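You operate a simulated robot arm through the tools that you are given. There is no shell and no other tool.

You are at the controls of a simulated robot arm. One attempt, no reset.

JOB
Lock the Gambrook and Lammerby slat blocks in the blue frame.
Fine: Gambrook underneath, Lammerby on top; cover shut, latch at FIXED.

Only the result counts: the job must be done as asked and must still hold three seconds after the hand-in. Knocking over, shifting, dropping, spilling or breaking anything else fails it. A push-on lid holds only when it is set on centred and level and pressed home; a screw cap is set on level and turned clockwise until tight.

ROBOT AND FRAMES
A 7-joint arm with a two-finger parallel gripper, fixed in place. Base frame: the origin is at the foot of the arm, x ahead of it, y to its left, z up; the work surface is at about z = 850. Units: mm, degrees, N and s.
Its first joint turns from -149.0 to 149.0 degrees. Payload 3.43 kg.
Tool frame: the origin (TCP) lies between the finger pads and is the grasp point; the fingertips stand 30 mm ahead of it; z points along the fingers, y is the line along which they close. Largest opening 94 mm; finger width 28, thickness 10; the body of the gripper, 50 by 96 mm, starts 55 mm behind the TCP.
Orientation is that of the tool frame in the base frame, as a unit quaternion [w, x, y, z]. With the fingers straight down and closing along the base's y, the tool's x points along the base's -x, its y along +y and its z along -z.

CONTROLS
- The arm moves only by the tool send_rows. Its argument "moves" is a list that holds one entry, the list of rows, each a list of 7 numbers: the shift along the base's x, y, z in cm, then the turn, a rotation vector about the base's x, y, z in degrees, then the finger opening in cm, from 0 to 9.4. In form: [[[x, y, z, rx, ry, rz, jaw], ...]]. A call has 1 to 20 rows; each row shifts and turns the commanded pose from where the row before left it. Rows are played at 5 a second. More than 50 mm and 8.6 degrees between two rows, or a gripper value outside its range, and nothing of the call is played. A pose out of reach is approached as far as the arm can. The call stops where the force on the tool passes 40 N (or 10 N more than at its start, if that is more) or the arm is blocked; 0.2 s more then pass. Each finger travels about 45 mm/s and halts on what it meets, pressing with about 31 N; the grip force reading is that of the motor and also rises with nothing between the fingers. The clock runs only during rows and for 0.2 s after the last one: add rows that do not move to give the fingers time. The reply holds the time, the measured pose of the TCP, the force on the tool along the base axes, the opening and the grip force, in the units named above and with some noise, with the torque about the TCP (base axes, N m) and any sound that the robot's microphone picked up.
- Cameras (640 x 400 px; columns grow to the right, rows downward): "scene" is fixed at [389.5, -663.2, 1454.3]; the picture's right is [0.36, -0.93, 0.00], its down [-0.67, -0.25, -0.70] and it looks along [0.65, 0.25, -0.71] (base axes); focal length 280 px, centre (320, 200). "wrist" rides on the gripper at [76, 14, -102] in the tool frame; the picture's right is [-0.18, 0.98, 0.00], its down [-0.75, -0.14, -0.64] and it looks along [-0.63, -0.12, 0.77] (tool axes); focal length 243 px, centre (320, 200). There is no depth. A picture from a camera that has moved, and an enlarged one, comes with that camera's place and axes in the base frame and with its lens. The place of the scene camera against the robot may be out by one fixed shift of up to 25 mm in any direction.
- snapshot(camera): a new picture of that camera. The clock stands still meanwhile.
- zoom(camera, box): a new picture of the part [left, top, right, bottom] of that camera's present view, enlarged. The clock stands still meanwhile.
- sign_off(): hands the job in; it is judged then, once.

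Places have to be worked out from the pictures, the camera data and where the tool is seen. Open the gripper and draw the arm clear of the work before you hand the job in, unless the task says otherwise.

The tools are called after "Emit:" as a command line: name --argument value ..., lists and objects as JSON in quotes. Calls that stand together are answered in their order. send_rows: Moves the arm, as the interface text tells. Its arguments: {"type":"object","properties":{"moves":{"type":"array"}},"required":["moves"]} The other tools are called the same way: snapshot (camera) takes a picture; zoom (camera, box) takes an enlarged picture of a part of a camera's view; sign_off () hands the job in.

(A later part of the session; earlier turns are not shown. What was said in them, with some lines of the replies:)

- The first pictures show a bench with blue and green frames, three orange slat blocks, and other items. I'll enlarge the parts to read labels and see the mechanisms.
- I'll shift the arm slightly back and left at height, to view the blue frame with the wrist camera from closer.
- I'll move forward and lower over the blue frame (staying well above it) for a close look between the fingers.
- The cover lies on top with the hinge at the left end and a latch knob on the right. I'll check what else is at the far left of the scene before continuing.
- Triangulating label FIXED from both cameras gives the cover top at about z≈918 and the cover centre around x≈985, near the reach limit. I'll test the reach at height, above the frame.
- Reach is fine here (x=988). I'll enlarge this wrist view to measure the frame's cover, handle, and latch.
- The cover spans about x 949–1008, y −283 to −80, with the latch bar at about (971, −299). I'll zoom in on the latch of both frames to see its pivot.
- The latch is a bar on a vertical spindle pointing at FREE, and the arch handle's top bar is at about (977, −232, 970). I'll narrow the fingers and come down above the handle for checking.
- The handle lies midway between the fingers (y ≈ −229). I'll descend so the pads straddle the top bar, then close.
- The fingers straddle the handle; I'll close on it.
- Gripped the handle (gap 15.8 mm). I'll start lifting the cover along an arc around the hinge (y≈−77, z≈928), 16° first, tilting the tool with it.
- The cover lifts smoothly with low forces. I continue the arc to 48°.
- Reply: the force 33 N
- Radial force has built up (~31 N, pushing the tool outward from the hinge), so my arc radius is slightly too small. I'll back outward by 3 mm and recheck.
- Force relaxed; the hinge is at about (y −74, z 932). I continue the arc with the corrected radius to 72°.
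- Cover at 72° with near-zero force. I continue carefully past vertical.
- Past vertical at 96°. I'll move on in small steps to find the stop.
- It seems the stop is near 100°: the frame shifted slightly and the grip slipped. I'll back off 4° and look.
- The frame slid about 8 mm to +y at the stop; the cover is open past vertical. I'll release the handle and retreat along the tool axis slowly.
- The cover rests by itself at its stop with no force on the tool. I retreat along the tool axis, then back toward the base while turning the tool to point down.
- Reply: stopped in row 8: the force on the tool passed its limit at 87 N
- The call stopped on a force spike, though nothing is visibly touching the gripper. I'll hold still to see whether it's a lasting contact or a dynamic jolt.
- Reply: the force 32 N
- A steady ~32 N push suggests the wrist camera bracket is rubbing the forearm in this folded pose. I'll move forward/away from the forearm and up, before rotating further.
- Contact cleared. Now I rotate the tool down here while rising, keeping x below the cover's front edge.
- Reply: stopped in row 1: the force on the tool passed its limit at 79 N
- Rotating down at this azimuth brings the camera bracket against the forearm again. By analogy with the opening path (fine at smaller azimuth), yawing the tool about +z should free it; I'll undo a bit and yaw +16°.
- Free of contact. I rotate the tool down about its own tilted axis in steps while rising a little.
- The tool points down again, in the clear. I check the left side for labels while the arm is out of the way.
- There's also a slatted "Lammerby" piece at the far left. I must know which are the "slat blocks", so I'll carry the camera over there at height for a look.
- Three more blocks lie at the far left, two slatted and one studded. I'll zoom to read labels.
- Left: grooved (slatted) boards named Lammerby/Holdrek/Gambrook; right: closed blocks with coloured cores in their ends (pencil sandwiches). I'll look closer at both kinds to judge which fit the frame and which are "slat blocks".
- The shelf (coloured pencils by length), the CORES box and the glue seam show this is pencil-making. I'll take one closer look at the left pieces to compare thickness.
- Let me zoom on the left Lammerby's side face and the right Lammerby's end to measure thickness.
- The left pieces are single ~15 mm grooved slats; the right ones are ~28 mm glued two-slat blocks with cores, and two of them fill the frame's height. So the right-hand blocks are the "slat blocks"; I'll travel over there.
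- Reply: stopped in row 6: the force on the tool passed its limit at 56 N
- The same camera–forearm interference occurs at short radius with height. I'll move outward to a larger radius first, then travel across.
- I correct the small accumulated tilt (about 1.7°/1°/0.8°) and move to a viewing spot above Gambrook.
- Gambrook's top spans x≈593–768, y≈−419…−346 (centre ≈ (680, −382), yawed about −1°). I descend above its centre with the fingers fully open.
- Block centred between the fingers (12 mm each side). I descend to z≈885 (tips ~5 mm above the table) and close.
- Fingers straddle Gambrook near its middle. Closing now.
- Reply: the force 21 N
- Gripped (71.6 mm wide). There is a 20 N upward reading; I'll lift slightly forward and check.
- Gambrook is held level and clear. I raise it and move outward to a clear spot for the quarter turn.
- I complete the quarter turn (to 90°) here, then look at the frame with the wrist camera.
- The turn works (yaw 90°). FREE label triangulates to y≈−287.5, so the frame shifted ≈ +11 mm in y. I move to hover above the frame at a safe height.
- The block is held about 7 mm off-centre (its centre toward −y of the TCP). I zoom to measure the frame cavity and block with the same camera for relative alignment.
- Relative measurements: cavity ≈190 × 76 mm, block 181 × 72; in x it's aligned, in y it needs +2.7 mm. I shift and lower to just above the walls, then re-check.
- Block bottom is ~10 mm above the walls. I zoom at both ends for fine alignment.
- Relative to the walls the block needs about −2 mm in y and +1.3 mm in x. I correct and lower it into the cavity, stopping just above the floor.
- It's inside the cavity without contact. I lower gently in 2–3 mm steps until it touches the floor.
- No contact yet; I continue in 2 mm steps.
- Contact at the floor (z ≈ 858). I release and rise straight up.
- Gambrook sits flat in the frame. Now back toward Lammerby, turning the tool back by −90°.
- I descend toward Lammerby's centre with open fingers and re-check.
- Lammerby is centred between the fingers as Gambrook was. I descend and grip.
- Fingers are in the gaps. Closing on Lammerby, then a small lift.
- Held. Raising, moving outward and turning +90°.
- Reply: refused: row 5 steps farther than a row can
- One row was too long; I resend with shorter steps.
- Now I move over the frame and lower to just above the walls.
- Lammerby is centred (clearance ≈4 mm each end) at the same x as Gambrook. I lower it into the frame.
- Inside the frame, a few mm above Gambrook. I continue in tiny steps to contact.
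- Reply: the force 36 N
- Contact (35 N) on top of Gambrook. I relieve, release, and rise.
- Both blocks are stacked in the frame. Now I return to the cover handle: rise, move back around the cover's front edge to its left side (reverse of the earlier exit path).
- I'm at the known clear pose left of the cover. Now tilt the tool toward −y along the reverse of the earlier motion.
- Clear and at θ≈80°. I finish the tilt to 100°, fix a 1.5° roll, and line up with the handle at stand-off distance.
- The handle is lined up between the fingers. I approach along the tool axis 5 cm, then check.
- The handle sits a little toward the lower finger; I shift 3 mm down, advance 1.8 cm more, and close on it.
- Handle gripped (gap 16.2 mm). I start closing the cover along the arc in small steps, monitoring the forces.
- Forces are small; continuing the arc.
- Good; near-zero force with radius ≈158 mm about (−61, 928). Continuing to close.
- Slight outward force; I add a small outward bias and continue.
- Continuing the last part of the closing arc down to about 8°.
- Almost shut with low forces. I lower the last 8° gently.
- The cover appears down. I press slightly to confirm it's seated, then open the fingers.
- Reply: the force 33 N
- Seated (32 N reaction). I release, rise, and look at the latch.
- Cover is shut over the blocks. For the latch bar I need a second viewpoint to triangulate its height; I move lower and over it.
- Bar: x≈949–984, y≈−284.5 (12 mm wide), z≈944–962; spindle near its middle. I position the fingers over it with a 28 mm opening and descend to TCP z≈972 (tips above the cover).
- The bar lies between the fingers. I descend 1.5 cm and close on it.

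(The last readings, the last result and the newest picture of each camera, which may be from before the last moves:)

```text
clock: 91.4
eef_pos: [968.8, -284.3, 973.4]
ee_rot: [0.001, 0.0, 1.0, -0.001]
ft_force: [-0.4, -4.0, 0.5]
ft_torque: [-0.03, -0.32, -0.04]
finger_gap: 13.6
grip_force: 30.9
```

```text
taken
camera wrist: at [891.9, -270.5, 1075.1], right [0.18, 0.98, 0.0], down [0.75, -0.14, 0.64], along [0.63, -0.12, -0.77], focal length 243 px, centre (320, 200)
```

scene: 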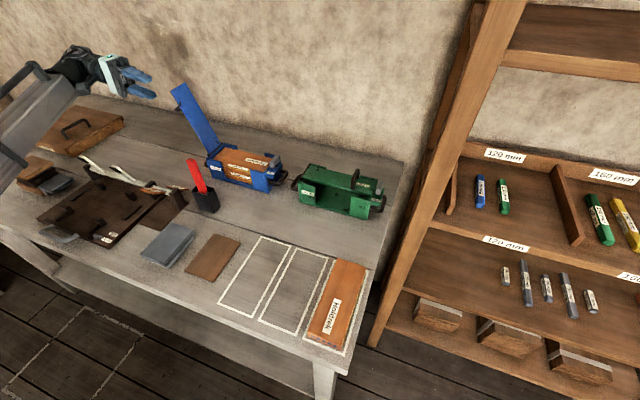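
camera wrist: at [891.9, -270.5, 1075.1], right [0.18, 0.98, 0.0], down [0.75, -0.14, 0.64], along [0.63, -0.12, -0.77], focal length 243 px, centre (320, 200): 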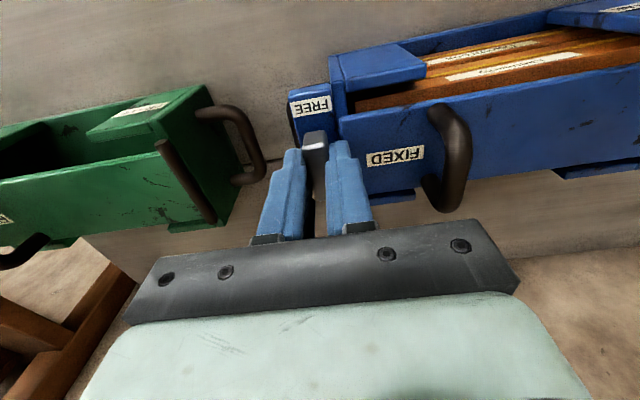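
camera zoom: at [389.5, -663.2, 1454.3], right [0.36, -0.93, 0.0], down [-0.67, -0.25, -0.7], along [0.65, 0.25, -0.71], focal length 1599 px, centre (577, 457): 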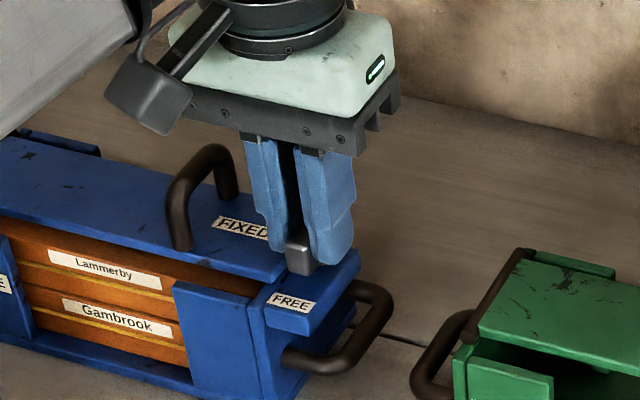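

Bar gripped (13.6 mm). I start turning it −z (front end toward the cover/FIXED) by 8° and check for resistance.

Emit:
send_rows --moves '[[[0, 0, 0, 0, 0, -4, 0.5], [0, 0, 0, 0, 0, -4, 0.5], [0, 0, 0, 0, 0, 0, 0.5]]]'

Emit:
zoom --camera "scene" --box '[240, 120, 310, 190]'

```text
clock: 92.2
eef_pos: [969.1, -283.4, 972.7]
ee_rot: [0.001, 0.07, 0.998, -0.002]
ft_force: [0.4, 6.4, -0.1]
ft_torque: [0.09, -0.47, 0.08]
finger_gap: 13.6
grip_force: 31.0
```

```text
5.71 times, centred on (275, 155) of scene
camera zoom: at [389.5, -663.2, 1454.3], right [0.36, -0.93, 0.0], down [-0.67, -0.25, -0.7], along [0.65, 0.25, -0.71], focal length 1599 px, centre (577, 457)
```

zoom: 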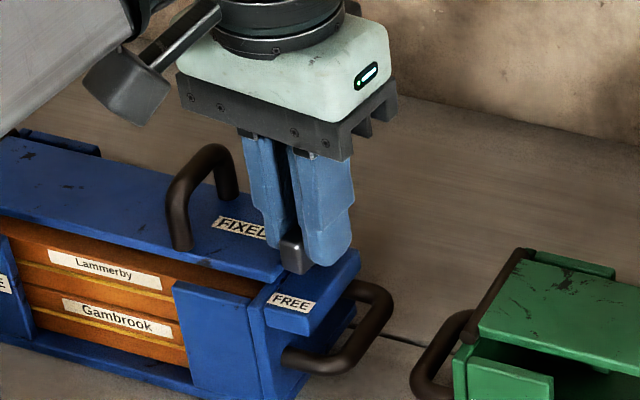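

The side force indicates the pivot is about 9 mm further in +x (≈978, −284.5). I correct and turn about that point.

Emit:
send_rows --moves '[[[0.01, 0.12, 0, 0, 0, 0, 0.5], [0.025, 0.123, 0, 0, 0, -8, 0.5], [0.043, 0.118, 0, 0, 0, -8, 0.5], [0, 0, 0, 0, 0, 0, 0.5]]]'

Emit:
zoom --camera "scene" --box '[240, 120, 310, 190]'

```text
clock: 93.2
eef_pos: [970.1, -280.5, 973.3]
ee_rot: [-0.001, 0.209, 0.978, -0.002]
ft_force: [0.6, 2.7, -0.2]
ft_torque: [0.06, -0.24, 0.02]
finger_gap: 13.7
grip_force: 30.9
```

```text
5.71 times, centred on (275, 155) of scene
camera zoom: at [389.5, -663.2, 1454.3], right [0.36, -0.93, 0.0], down [-0.67, -0.25, -0.7], along [0.65, 0.25, -0.71], focal length 1599 px, centre (577, 457)
```

zoom: 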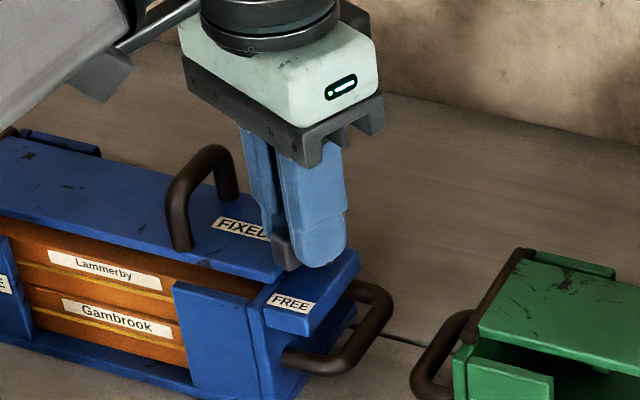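

Low force; continuing the turn to 56°.

Emit:
send_rows --moves '[[[0.059, 0.111, 0, 0, 0, -8, 0.5], [0.074, 0.102, 0, 0, 0, -8, 0.5], [0.087, 0.09, 0, 0, 0, -8, 0.5], [0.099, 0.077, 0, 0, 0, -8, 0.5], [0, 0, 0, 0, 0, 0, 0.5]]]'

Emit:
zoom --camera "scene" --box '[240, 120, 310, 190]'

```text
clock: 94.4
eef_pos: [972.7, -276.4, 973.6]
ee_rot: [0.0, 0.47, 0.883, -0.002]
ft_force: [0.6, 1.2, 0.1]
ft_torque: [0.11, -0.05, 0.0]
finger_gap: 13.6
grip_force: 30.7
```

```text
5.71 times, centred on (275, 155) of scene
camera zoom: at [389.5, -663.2, 1454.3], right [0.36, -0.93, 0.0], down [-0.67, -0.25, -0.7], along [0.65, 0.25, -0.71], focal length 1599 px, centre (577, 457)
```

zoom: 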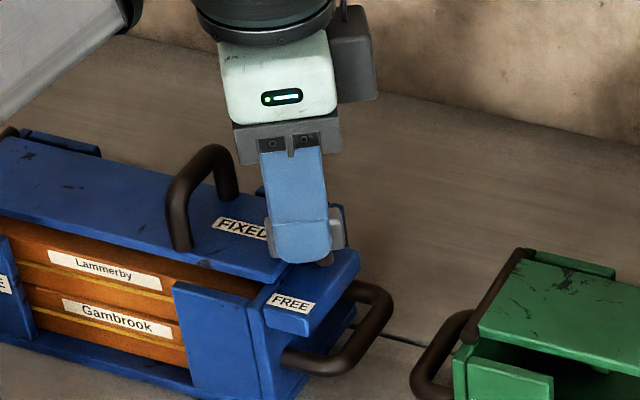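

The latch follows smoothly. I turn on to 88–90°, watching for the stop.

Emit:
send_rows --moves '[[[0.108, 0.063, 0, 0, 0, -8, 0.5], [0.117, 0.047, 0, 0, 0, -8, 0.5], [0.122, 0.03, 0, 0, 0, -8, 0.5], [0.125, 0.013, 0, 0, 0, -8, 0.5], [0.03, 0, 0, 0, 0, -2, 0.5], [0, 0, 0, 0, 0, 0, 0.5]]]'

Emit:
zoom --camera "scene" --box '[240, 120, 310, 190]'

Emit:
snapshot --camera "wrist"

```text
clock: 95.8
eef_pos: [978.0, -275.5, 973.4]
ee_rot: [0.0, 0.708, 0.706, -0.002]
ft_force: [0.5, 2.1, 0.1]
ft_torque: [0.3, -0.13, -0.01]
finger_gap: 14.0
grip_force: 30.9
```

```text
5.71 times, centred on (275, 155) of scene
camera zoom: at [389.5, -663.2, 1454.3], right [0.36, -0.93, 0.0], down [-0.67, -0.25, -0.7], along [0.65, 0.25, -0.71], focal length 1599 px, centre (577, 457)
```

zoom: 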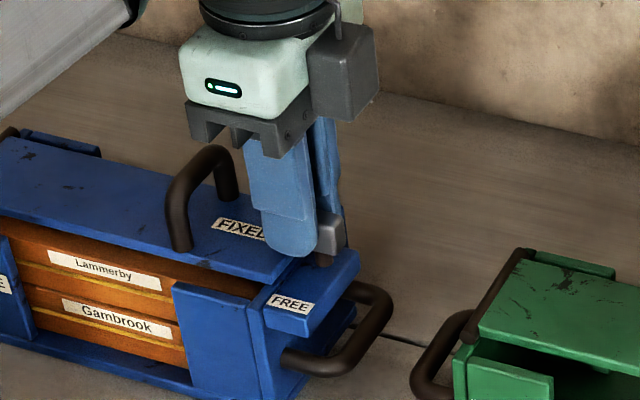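

```text
taken
camera wrist: at [991.6, -199.3, 1075.3], right [0.98, -0.19, 0.0], down [-0.14, -0.75, 0.64], along [-0.12, -0.63, -0.77], focal length 243 px, centre (320, 200)
```

wrist: 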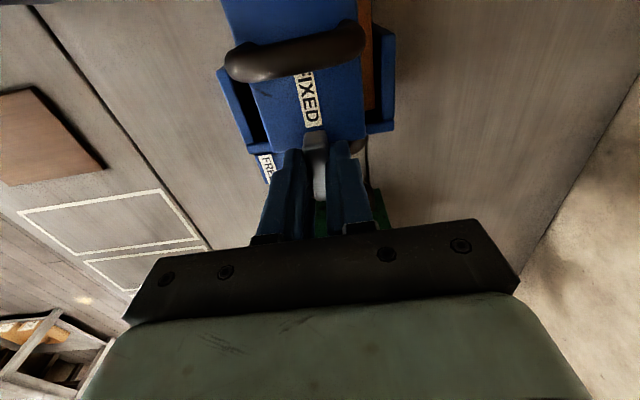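

The bar now points at FIXED (90°). I test for an end stop with 4° more.

Emit:
send_rows --moves '[[[0.03, 0, 0, 0, 0, -2, 0.5], [0.03, 0, 0, 0, 0, -2, 0.5], [0, 0, 0, 0, 0, 0, 0.5]]]'

```text
clock: 96.6
eef_pos: [978.3, -276.2, 973.6]
ee_rot: [-0.001, 0.731, 0.682, -0.002]
ft_force: [-4.2, 0.2, 0.2]
ft_torque: [0.31, -0.08, 0.8]
finger_gap: 13.8
grip_force: 31.3
```

The end stop is felt (0.8 N·m) just past 90°, so the latch is fully at FIXED. I relieve 3°, release, and rise.

Emit:
send_rows --moves '[[[-0.03, 0, 0, 0, 0, 2.5, 0.5], [0, 0, 0, 0, 0, 0, 2.0], [0, 0, 0, 0, 0, 0, 3.0], [0, 0, 0, 0, 0, 0, 3.0], [0, 0, 2, 0, 0, 0, 3.0], [0, 0, 3, 0, 0, 0, 3.0], [0, 0, 4, 0, 0, 0, 3.0], [-3, -2, 2, 0, 0, 0, 3.0], [-4, -2, 0, 0, 0, 0, 3.0], [-4, -2, 0, 0, 0, 0, 3.0], [-4, 0, 0, 0, 0, 8, 3.0], [-2, 0, 0, 0, 0, 8, 3.0], [0, 0, 0, 0, 0, 8, 3.0], [0, 0, 0, 0, 0, 8, 3.0], [0, 0, 0, 0, 0, 8, 3.0], [0, 0, 0, 0, 0, 8, 3.0], [0, 0, 0, 0, 0, 0, 5.0]]]'

Emit:
snapshot --camera "scene"

Emit:
zoom --camera "scene" --box '[195, 125, 305, 200]'

Emit:
zoom --camera "scene" --box '[255, 140, 300, 190]'

```text
clock: 100.2
eef_pos: [808.6, -334.1, 1083.0]
ee_rot: [0.0, 0.37, 0.929, -0.001]
ft_force: [-0.5, 0.2, 0.2]
ft_torque: [-0.01, 0.02, -0.02]
finger_gap: 50.2
grip_force: 0.1
```

```text
taken
```

scene: 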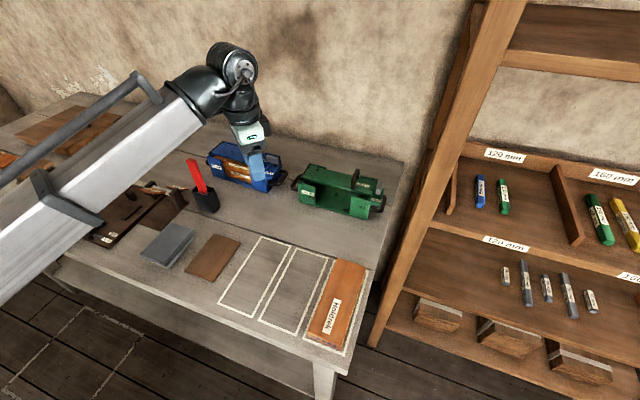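

```text
5.33 times, centred on (250, 162) of scene
camera zoom: at [389.5, -663.2, 1454.3], right [0.36, -0.93, 0.0], down [-0.67, -0.25, -0.7], along [0.65, 0.25, -0.71], focal length 1493 px, centre (693, 400)
```

zoom: 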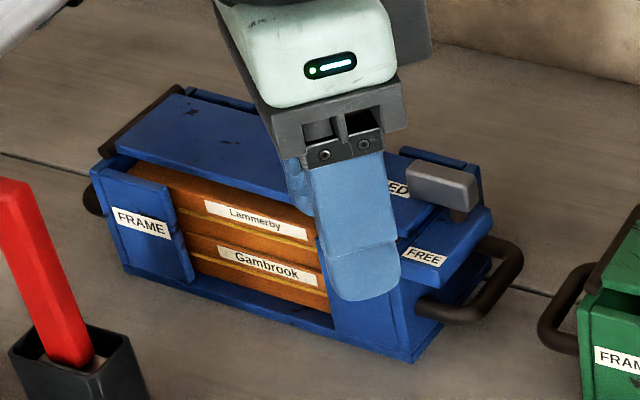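

```text
8.00 times, centred on (278, 165) of scene
camera zoom: at [389.5, -663.2, 1454.3], right [0.36, -0.93, 0.0], down [-0.67, -0.25, -0.7], along [0.65, 0.25, -0.71], focal length 2239 px, centre (660, 480)
```

zoom: 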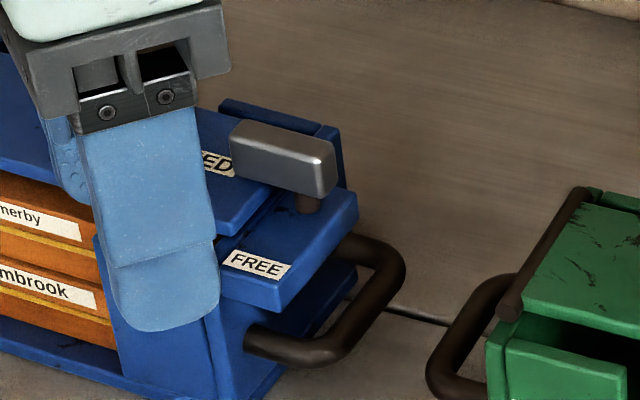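

The latch bar lies over the cover at FIXED. I move the arm well clear with the gripper open for a final look.

Emit:
send_rows --moves '[[[0, -4, 2, 0, 0, 8, 9.4], [0, -4, 2, 0, 0, 8, 9.4], [0, -4, 2, 0, 0, 8, 9.4], [0, -4, 2, 0, 0, 8, 9.4], [0, -4, 2, 0, 0, 8, 9.4], [0, 0, 0, 0, 0, 3, 9.4], [0, 0, 0, 0, 0, 0, 9.4]]]'

Emit:
snapshot --camera "scene"

Emit:
zoom --camera "scene" --box '[190, 125, 310, 205]'

Emit:
snapshot --camera "wrist"

```text
clock: 101.8
eef_pos: [808.3, -535.4, 1183.4]
ee_rot: [0.001, 0.003, 1.0, -0.001]
ft_force: [-0.1, 0.6, 0.1]
ft_torque: [-0.02, -0.01, 0.02]
finger_gap: 93.8
grip_force: 0.1
```

```text
taken
```

scene: 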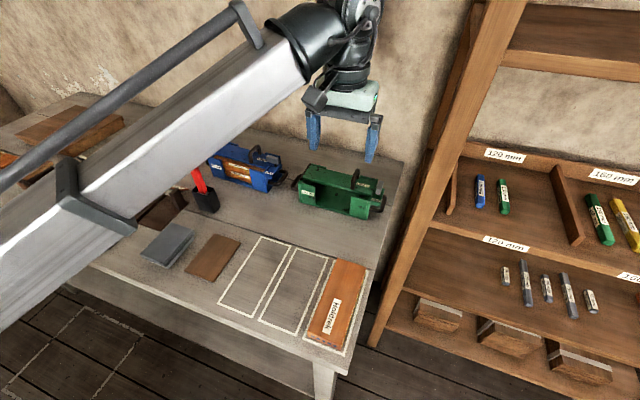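

```text
5.00 times, centred on (250, 165) of scene
camera zoom: at [389.5, -663.2, 1454.3], right [0.36, -0.93, 0.0], down [-0.67, -0.25, -0.7], along [0.65, 0.25, -0.71], focal length 1399 px, centre (670, 375)
```

zoom: 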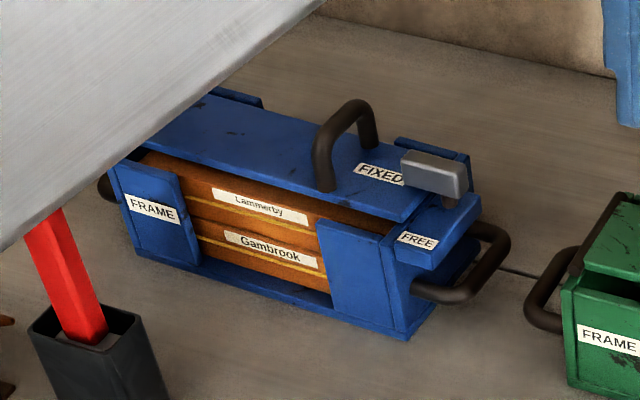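

```text
taken
camera wrist: at [731.1, -520.5, 1285.3], right [0.19, 0.98, 0.0], down [0.75, -0.14, 0.64], along [0.63, -0.12, -0.77], focal length 243 px, centre (320, 200)
```

wrist: 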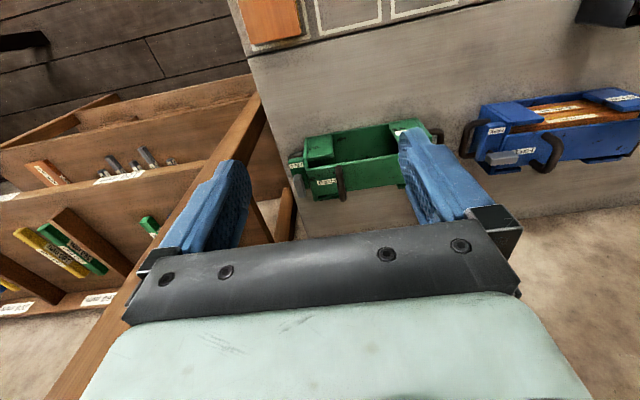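

Everything looks as required. One last check of an orange piece on the shelf, to be sure about which blocks are meant.

Emit:
zoom --camera "scene" --box '[580, 250, 640, 300]'

Emit:
zoom --camera "wrist" --box '[0, 140, 200, 265]'

Emit:
zoom --camera "wrist" --box '[460, 70, 640, 180]'

```text
8.00 times, centred on (610, 275) of scene
camera zoom: at [389.5, -663.2, 1454.3], right [0.36, -0.93, 0.0], down [-0.67, -0.25, -0.7], along [0.65, 0.25, -0.71], focal length 2239 px, centre (-2000, -400)
```

zoom: 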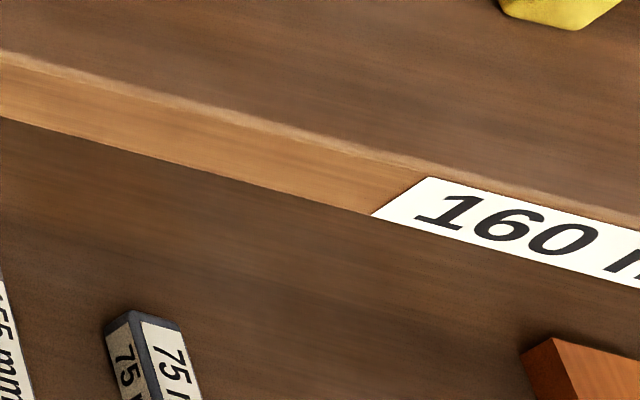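

```text
3.20 times, centred on (100, 202) of wrist
camera zoom: at [731.1, -520.5, 1285.3], right [0.19, 0.98, 0.0], down [0.75, -0.14, 0.64], along [0.63, -0.12, -0.77], focal length 776 px, centre (1024, 192)
```

zoom: 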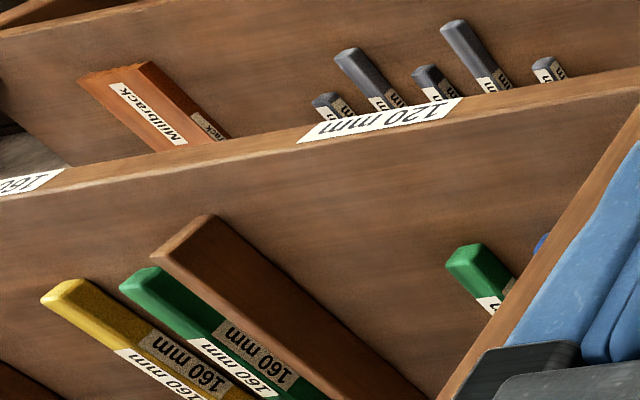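

```text
3.56 times, centred on (550, 125) of wrist
camera zoom: at [731.1, -520.5, 1285.3], right [0.19, 0.98, 0.0], down [0.75, -0.14, 0.64], along [0.63, -0.12, -0.77], focal length 863 px, centre (-498, 467)
```

zoom: 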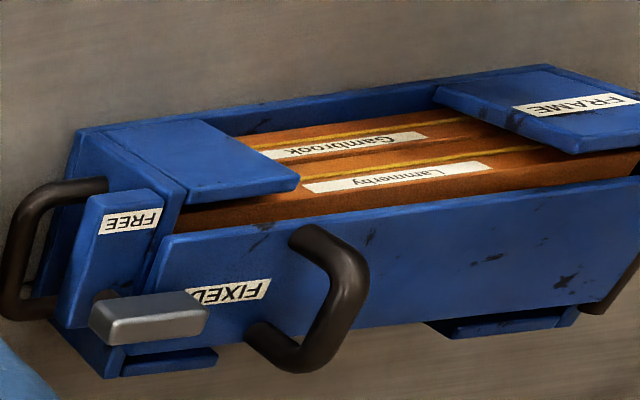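

The shelf piece is "Millbrack", which isn't part of this job. Gambrook is underneath and Lammerby on top. The cover is shut, the latch is at FIXED, and the arm is clear with the gripper open, so I'm handing in.

Emit:
sign_off

```text
The job is handed in.
```

The Gambrook and Lammerby slat blocks are locked in the blue frame and I have handed the job in. Gambrook is underneath and Lammerby is on top. The cover is shut and the latch bar is turned to its stop at FIXED. The arm is clear with the gripper open.

- **Which blocks I used:** two sets carry these names. I took the thick glued blocks with coloured cores from the right of the bench as the slat blocks. The grooved pieces at the far left look like single slats, about half as thick.
- **Frame moved:** the blue frame slid roughly 10 mm to the left (+y) while I was opening the cover, when it reached its stop. I saw nothing else shifted or knocked over in the last pictures.
- **Arm contact:** twice while the arm was travelling it stopped on force with nothing near the gripper, and again when I tried to rotate free. I judged that the wrist camera was touching the forearm.
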